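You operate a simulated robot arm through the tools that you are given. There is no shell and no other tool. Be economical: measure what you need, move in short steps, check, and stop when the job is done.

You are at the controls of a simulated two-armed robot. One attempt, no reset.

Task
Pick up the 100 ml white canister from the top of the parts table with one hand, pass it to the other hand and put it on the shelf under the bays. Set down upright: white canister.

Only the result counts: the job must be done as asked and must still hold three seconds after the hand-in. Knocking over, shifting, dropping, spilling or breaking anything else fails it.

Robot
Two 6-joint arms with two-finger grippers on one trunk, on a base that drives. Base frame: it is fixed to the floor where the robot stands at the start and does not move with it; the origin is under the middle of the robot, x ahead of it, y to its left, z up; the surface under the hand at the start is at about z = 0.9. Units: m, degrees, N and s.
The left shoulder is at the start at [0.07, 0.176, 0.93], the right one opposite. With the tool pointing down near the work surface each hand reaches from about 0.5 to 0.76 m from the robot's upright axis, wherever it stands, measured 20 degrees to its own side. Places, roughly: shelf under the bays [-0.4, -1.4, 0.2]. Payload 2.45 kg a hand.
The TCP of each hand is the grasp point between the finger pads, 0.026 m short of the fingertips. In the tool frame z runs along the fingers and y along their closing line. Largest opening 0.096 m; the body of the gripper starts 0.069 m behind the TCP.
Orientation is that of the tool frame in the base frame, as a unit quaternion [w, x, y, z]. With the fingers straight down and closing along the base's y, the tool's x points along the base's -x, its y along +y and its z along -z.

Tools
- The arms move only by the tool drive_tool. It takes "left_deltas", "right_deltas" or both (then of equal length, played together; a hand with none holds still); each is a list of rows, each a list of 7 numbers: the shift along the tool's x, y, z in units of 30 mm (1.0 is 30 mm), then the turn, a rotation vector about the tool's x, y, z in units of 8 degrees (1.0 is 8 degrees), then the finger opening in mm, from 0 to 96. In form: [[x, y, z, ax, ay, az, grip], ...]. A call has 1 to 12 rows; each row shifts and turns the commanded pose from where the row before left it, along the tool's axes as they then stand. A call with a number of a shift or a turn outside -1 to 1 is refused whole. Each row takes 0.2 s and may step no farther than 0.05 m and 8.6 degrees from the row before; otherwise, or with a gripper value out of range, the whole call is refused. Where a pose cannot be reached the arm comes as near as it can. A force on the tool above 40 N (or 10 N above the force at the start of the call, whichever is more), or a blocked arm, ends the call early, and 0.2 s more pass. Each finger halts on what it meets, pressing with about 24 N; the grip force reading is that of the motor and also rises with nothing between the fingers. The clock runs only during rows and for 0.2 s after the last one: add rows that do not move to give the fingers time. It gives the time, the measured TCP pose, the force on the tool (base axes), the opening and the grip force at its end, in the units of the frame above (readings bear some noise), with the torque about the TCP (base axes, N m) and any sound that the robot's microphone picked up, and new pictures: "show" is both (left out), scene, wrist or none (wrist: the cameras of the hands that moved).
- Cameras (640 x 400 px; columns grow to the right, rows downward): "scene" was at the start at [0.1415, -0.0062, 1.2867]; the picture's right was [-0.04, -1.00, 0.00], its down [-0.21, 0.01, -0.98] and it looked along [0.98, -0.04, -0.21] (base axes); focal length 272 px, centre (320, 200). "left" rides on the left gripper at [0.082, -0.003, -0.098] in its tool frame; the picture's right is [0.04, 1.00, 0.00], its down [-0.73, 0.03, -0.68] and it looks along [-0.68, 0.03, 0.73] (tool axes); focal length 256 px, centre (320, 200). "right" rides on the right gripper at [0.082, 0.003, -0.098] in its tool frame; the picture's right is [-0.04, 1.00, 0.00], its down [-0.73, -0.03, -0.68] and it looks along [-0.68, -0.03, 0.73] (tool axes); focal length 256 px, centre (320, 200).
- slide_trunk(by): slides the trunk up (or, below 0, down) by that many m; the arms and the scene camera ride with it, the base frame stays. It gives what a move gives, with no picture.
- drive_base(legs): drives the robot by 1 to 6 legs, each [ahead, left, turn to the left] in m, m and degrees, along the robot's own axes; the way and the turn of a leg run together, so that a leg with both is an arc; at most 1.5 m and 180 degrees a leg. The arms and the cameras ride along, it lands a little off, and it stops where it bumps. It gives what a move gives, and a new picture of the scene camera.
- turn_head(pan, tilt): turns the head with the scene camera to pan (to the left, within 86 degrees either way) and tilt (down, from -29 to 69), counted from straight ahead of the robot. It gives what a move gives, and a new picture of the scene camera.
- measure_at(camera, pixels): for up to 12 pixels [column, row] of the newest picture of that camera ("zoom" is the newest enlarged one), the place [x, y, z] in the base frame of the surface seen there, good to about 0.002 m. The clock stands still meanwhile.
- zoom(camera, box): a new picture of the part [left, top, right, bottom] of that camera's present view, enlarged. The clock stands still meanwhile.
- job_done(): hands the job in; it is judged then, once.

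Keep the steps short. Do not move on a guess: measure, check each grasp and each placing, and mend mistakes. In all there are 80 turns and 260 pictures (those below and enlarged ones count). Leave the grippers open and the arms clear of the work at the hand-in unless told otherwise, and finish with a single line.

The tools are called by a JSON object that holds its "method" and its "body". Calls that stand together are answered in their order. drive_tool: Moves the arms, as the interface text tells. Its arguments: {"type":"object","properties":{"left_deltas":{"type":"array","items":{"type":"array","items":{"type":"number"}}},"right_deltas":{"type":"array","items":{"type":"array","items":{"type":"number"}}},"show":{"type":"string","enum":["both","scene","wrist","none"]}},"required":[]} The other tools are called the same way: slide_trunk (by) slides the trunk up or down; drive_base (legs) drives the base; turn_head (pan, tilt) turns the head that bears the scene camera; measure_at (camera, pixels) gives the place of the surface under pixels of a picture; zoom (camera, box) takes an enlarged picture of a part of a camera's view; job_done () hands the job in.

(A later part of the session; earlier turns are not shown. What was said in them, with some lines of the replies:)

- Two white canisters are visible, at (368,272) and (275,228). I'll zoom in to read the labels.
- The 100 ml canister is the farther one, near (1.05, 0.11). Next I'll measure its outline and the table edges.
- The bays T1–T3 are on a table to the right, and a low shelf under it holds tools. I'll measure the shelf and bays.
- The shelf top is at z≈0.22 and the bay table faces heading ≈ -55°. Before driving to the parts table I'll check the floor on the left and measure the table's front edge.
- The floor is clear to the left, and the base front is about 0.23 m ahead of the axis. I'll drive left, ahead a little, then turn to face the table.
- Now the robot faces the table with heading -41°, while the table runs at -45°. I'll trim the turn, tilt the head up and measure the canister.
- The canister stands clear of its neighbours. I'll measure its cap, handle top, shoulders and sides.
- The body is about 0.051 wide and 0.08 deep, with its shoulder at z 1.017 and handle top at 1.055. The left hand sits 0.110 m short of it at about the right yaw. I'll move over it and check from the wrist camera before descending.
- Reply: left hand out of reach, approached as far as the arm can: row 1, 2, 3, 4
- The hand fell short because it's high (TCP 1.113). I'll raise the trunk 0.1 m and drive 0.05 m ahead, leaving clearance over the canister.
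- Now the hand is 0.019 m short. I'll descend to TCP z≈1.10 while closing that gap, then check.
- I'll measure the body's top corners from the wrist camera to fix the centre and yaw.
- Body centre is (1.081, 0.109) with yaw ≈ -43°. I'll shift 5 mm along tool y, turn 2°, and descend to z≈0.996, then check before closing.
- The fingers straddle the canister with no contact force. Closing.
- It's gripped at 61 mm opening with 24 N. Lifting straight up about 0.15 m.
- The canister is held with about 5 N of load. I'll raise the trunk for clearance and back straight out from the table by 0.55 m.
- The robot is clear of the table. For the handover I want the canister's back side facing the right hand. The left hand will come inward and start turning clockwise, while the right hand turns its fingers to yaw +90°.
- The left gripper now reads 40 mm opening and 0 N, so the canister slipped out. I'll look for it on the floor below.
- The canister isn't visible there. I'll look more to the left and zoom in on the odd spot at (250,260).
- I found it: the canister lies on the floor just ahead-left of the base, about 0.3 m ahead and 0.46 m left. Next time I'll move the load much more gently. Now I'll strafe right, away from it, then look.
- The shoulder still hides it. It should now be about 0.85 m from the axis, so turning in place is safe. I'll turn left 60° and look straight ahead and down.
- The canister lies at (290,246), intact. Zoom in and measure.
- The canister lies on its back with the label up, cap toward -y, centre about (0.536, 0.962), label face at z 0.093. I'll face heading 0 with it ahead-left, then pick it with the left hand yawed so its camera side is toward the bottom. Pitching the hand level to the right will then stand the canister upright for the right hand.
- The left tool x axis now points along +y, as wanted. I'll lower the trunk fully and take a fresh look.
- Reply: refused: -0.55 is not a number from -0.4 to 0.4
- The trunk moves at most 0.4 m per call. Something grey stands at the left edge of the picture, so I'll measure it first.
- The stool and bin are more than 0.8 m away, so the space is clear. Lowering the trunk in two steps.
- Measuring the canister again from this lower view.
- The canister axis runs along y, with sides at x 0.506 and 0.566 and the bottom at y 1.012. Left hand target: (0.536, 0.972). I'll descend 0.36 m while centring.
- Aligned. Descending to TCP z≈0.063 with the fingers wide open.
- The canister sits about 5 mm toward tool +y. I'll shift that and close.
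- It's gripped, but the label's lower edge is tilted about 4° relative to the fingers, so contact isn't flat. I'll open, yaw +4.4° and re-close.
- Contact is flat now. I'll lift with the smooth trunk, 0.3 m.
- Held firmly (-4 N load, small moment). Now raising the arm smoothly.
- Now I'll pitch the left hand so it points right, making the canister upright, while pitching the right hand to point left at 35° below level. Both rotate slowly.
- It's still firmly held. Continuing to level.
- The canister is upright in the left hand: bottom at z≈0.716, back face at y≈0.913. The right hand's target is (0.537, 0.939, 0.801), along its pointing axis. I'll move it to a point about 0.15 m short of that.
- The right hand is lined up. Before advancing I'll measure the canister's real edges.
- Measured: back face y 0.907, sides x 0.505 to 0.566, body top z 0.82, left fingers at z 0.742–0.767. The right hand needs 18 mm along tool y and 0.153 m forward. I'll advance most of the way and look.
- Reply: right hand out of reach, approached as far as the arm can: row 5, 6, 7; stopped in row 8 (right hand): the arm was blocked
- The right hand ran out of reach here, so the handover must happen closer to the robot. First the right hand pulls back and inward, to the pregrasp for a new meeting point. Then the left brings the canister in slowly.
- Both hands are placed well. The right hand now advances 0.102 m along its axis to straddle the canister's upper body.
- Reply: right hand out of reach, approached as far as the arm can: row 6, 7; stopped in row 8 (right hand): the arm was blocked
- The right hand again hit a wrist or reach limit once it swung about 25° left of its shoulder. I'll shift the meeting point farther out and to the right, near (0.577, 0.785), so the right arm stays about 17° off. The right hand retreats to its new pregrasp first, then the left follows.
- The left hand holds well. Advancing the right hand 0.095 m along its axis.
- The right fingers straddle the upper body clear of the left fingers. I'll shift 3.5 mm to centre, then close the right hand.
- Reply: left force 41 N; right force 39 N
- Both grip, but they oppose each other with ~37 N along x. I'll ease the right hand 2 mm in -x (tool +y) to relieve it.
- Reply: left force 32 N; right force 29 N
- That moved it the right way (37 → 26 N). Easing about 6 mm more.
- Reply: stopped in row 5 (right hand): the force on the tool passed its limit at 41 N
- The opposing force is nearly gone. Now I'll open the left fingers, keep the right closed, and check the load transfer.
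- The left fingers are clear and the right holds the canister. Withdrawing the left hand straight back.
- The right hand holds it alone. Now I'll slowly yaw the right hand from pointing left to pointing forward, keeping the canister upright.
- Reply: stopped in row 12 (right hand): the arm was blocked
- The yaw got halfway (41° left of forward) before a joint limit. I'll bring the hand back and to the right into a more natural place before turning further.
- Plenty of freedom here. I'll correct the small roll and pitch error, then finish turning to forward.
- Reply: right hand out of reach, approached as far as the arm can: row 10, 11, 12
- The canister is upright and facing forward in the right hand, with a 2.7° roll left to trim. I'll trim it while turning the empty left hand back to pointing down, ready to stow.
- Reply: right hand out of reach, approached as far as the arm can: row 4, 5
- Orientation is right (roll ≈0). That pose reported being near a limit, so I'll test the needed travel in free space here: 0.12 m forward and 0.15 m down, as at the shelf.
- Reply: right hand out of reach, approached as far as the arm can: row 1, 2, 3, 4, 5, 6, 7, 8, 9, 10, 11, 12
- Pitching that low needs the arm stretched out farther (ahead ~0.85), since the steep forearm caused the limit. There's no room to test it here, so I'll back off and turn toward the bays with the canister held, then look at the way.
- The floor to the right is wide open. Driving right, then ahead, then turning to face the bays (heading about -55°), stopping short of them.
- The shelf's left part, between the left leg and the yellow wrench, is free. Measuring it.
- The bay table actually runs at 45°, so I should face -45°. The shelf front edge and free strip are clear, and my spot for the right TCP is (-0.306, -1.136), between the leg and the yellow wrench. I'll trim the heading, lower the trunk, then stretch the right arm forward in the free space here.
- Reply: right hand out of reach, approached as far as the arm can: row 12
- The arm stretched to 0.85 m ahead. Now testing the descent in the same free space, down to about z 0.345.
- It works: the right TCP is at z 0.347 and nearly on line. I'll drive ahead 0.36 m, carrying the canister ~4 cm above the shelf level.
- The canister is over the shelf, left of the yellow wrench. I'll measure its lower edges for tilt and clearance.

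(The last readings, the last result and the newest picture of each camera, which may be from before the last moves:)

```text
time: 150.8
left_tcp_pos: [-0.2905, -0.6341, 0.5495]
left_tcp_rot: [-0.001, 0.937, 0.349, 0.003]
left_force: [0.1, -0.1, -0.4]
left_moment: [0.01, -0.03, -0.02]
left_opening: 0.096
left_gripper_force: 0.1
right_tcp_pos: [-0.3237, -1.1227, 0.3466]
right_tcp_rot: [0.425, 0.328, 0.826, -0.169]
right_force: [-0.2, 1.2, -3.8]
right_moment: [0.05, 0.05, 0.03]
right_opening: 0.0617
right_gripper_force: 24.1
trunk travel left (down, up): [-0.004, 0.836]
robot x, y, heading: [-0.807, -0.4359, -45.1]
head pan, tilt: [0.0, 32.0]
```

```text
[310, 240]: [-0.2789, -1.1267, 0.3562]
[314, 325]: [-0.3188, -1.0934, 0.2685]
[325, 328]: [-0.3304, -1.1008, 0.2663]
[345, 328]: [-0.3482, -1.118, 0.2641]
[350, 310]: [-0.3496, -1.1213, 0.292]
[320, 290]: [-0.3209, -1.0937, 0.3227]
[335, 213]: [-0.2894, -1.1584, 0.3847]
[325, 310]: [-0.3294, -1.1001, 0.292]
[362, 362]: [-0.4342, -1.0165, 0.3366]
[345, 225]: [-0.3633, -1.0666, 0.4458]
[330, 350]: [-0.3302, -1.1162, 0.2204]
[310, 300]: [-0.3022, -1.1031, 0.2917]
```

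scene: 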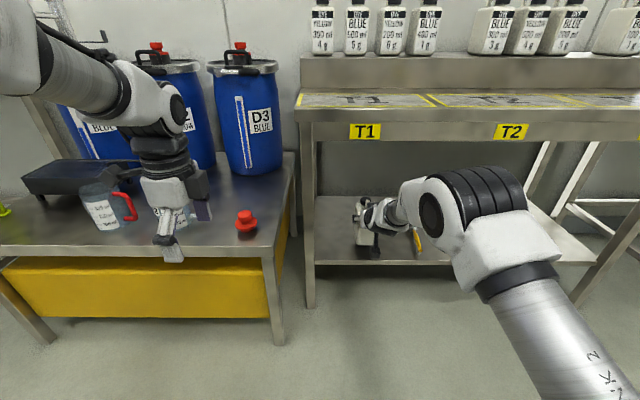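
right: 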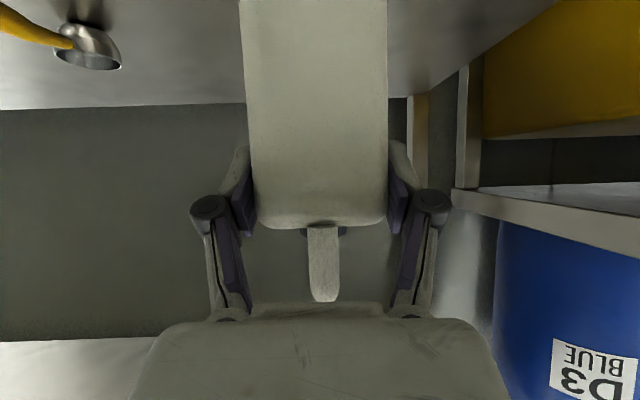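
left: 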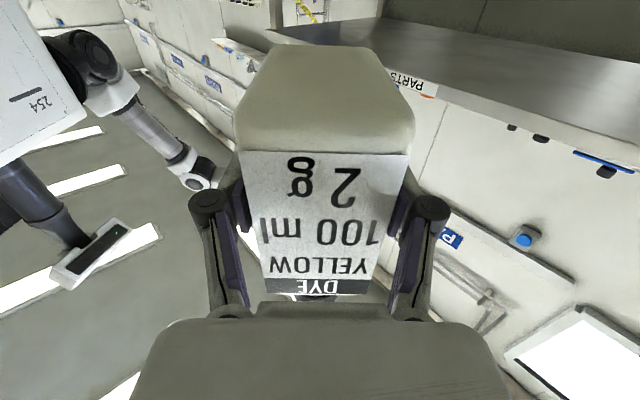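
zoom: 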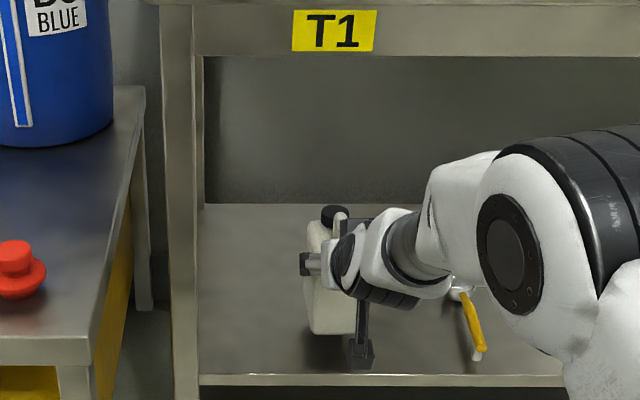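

Tilt is within ~1.5°, and the bottom is about 3.8 cm above the shelf. I'll move 2 cm deeper and 3.2 cm down.

{"method": "drive_tool", "body": {"right_deltas": [[-0.13, 0, 0.18, 0, 0, 0, 20], [-0.25, 0, 0.37, 0, 0, 0, 20], [0.2, 0, 0.14, 0, 0, 0, 20], [0.2, 0, 0.14, 0, 0, 0, 20], [0.2, 0, 0.14, 0, 0, 0, 20], [0.2, 0, 0.14, 0, 0, 0, 20], [0.08, 0, 0.05, 0, 0, 0, 20], [0, 0, 0, 0, 0, 0, 20]], "show": "none"}}

{"method": "zoom", "body": {"camera": "scene", "box": [310, 170, 420, 270]}}

```text
time: 152.7
left_tcp_pos: [-0.2919, -0.6327, 0.5498]
left_tcp_rot: [0.001, 0.937, 0.35, 0.003]
left_force: [-0.1, -0.6, 0.0]
left_moment: [0.03, -0.01, -0.04]
left_opening: 0.096
left_gripper_force: 0.1
right_tcp_pos: [-0.3097, -1.1358, 0.3182]
right_tcp_rot: [0.428, 0.327, 0.825, -0.17]
right_force: [-0.6, 0.0, 8.2]
right_moment: [-0.28, -0.71, -0.05]
right_opening: 0.0618
right_gripper_force: 24.0
trunk travel left (down, up): [-0.004, 0.836]
robot x, y, heading: [-0.8007, -0.4383, -44.7]
head pan, tilt: [0.0, 32.0]
```

```text
4.00 times, centred on (365, 220) of scene
```

zoom: 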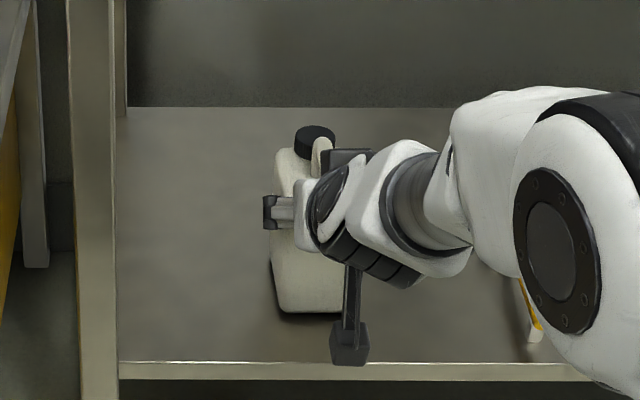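

It touched down at TCP z 0.318: 12 N, with torque showing the far bottom edge touches first. I'll pitch the hand up ~1.6° to level the canister and read the force.

{"method": "drive_tool", "body": {"right_deltas": [[0, 0, 0, 0, -0.1, 0, 20], [0, 0, 0, 0, -0.1, 0, 20], [0, 0, 0, 0, 0, 0, 20]], "show": "none"}}

{"method": "measure_at", "body": {"camera": "zoom", "pixels": [[290, 300], [320, 300], [290, 265], [320, 270], [285, 190], [280, 240], [300, 310], [277, 295]]}}

```text
time: 153.4
left_tcp_pos: [-0.291, -0.6329, 0.5503]
left_tcp_rot: [0.001, 0.937, 0.35, 0.003]
left_force: [-0.3, -0.4, 0.0]
left_moment: [0.01, 0.04, -0.03]
left_opening: 0.0961
left_gripper_force: 0.0
right_tcp_pos: [-0.3083, -1.1368, 0.3167]
right_tcp_rot: [0.439, 0.325, 0.819, -0.175]
right_force: [-0.5, -0.6, 9.8]
right_moment: [0.41, 0.08, -0.02]
right_opening: 0.0619
right_gripper_force: 24.1
trunk travel left (down, up): [-0.004, 0.836]
robot x, y, heading: [-0.804, -0.4365, -44.8]
head pan, tilt: [0.0, 32.0]
```

```text
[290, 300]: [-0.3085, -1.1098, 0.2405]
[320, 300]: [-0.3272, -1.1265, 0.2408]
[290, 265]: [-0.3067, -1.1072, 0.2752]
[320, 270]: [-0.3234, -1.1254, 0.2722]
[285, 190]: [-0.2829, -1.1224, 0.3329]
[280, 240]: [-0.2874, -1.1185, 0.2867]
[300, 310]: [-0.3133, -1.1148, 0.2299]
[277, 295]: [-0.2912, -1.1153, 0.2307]
```

The contact moment reversed, so the base is essentially flat on the shelf. I'll ease the downforce slightly and open the fingers.

{"method": "drive_tool", "body": {"right_deltas": [[-0.03, 0, -0.02, 0, 0.06, 0, 20], [0, 0, 0, 0, 0, 0, 20], [0, 0, 0, 0, 0, 0, 60], [0, 0, 0, 0, 0, 0, 64], [0, 0, 0, 0, 0, 0, 70], [0, 0, 0, 0, 0, 0, 80], [0, 0, 0, 0, 0, 0, 96], [0, 0, 0, 0, 0, 0, 96]], "show": "both"}}

{"method": "zoom", "body": {"camera": "scene", "box": [310, 170, 420, 270]}}

```text
time: 155.2
left_tcp_pos: [-0.2906, -0.6337, 0.5495]
left_tcp_rot: [0.001, 0.937, 0.349, 0.002]
left_force: [0.6, 0.5, 0.4]
left_moment: [0.0, 0.0, -0.01]
left_opening: 0.0958
left_gripper_force: 0.1
right_tcp_pos: [-0.3092, -1.1366, 0.3148]
right_tcp_rot: [0.433, 0.327, 0.822, -0.172]
right_force: [-0.6, -0.3, -0.5]
right_moment: [-0.01, 0.02, 0.04]
right_opening: 0.096
right_gripper_force: 0.0
trunk travel left (down, up): [-0.004, 0.836]
robot x, y, heading: [-0.8091, -0.4364, -44.8]
head pan, tilt: [0.0, 32.0]
```

scene: 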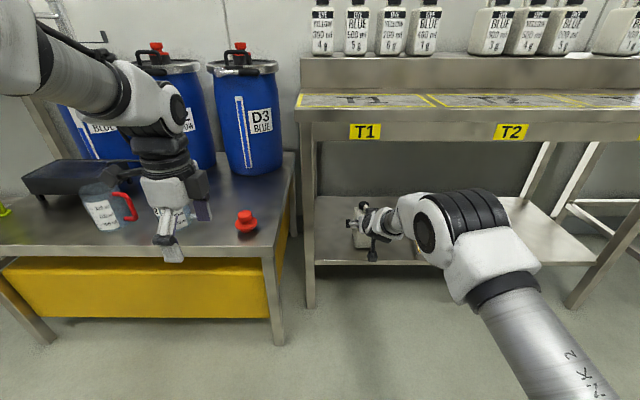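
right: 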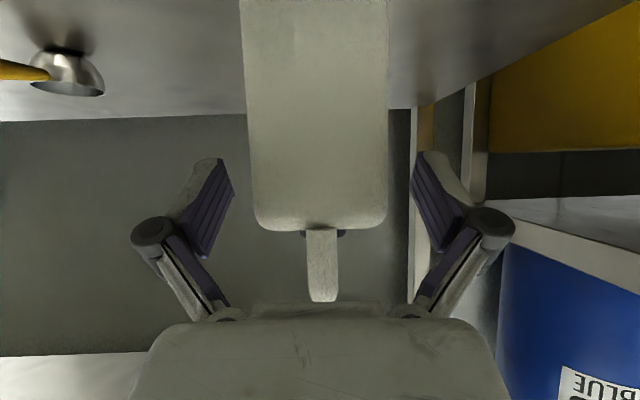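

```text
4.00 times, centred on (365, 220) of scene
```

zoom: 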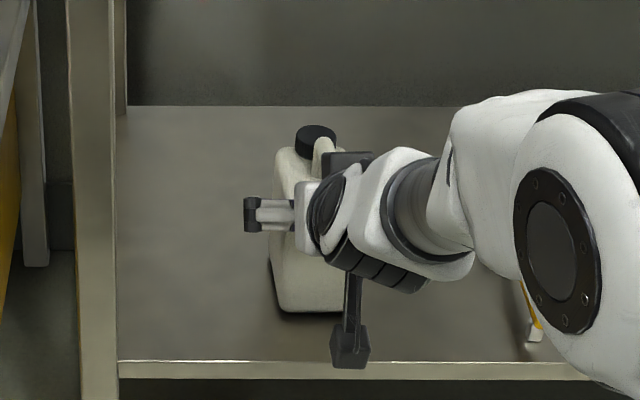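

Released; the canister stands on its own. Withdrawing the right hand slowly straight back along its axis.

{"method": "drive_tool", "body": {"right_deltas": [[0, 0, -0.2, 0, 0, 0, 96], [0, 0, -0.4, 0, 0, 0, 96], [0, 0, -0.5, 0, 0, 0, 96], [0, 0, -0.6, 0, 0, 0, 96], [0, 0, -0.6, 0, 0, 0, 96], [0, 0, -0.6, 0, 0, 0, 96], [0, 0, -0.6, 0, 0, 0, 96], [0, 0, -0.6, 0, 0, 0, 96]], "show": "both"}}

{"method": "zoom", "body": {"camera": "scene", "box": [310, 170, 420, 270]}}

```text
time: 157.1
left_tcp_pos: [-0.2909, -0.6349, 0.5497]
left_tcp_rot: [0.0, 0.937, 0.349, 0.003]
left_force: [-0.2, -0.4, 0.2]
left_moment: [0.0, -0.02, 0.0]
left_opening: 0.0961
left_gripper_force: 0.1
right_tcp_pos: [-0.3805, -1.0679, 0.3852]
right_tcp_rot: [0.434, 0.326, 0.822, -0.172]
right_force: [-0.1, -0.5, 0.7]
right_moment: [-0.01, -0.01, 0.01]
right_opening: 0.0962
right_gripper_force: 0.0
trunk travel left (down, up): [-0.004, 0.836]
robot x, y, heading: [-0.8032, -0.4333, -44.9]
head pan, tilt: [0.0, 32.0]
```

scene: 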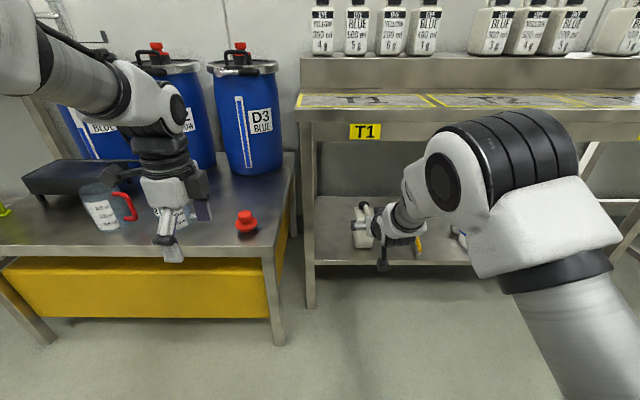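
right: 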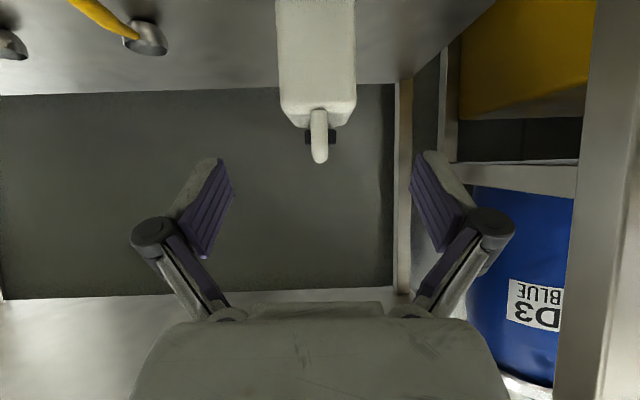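

```text
4.00 times, centred on (365, 220) of scene
```

zoom: 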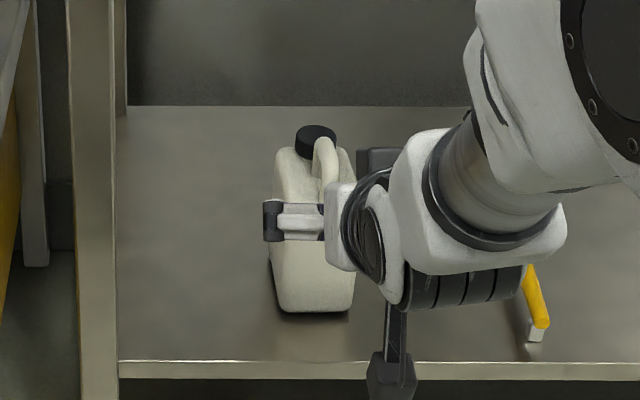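

The fingers are clear of the canister. Backing the robot straight away and checking the final state.

{"method": "drive_base", "body": {"legs": [[-0.4, 0, 0]]}}

{"method": "zoom", "body": {"camera": "scene", "box": [260, 60, 460, 260]}}

```text
time: 159.5
left_tcp_pos: [-0.5727, -0.3523, 0.5489]
left_tcp_rot: [0.0, 0.936, 0.352, 0.003]
left_force: [-0.9, -0.3, 0.0]
left_moment: [-0.02, 0.02, 0.03]
left_opening: 0.0961
left_gripper_force: 0.1
right_tcp_pos: [-0.6573, -0.7868, 0.3875]
right_tcp_rot: [0.435, 0.323, 0.823, -0.17]
right_force: [-0.3, 0.3, -0.3]
right_moment: [0.0, -0.01, -0.03]
right_opening: 0.0958
right_gripper_force: 0.0
trunk travel left (down, up): [-0.004, 0.836]
robot x, y, heading: [-1.091, -0.1598, -44.6]
head pan, tilt: [0.0, 32.0]
```

scene: 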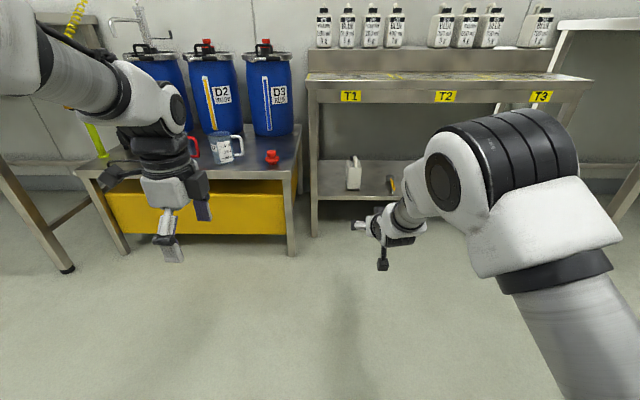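

```text
2.00 times, centred on (360, 160) of scene
```

zoom: 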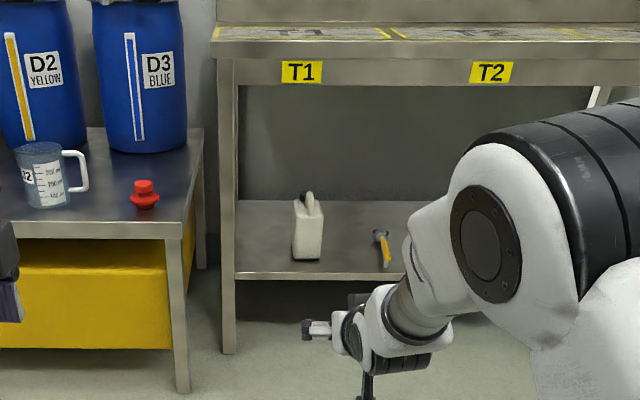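

The canister stands upright on the shelf under the bays, the tools there are undisturbed, both grippers are open and the arms are clear. Handing in.

{"method": "job_done", "body": {}}

```text
The job is handed in.
```

The 100 ml white canister is upright on the shelf under the bays, passed from the left hand to the right, but it was dropped once on the floor (no damage visible) and picked up again on the way.
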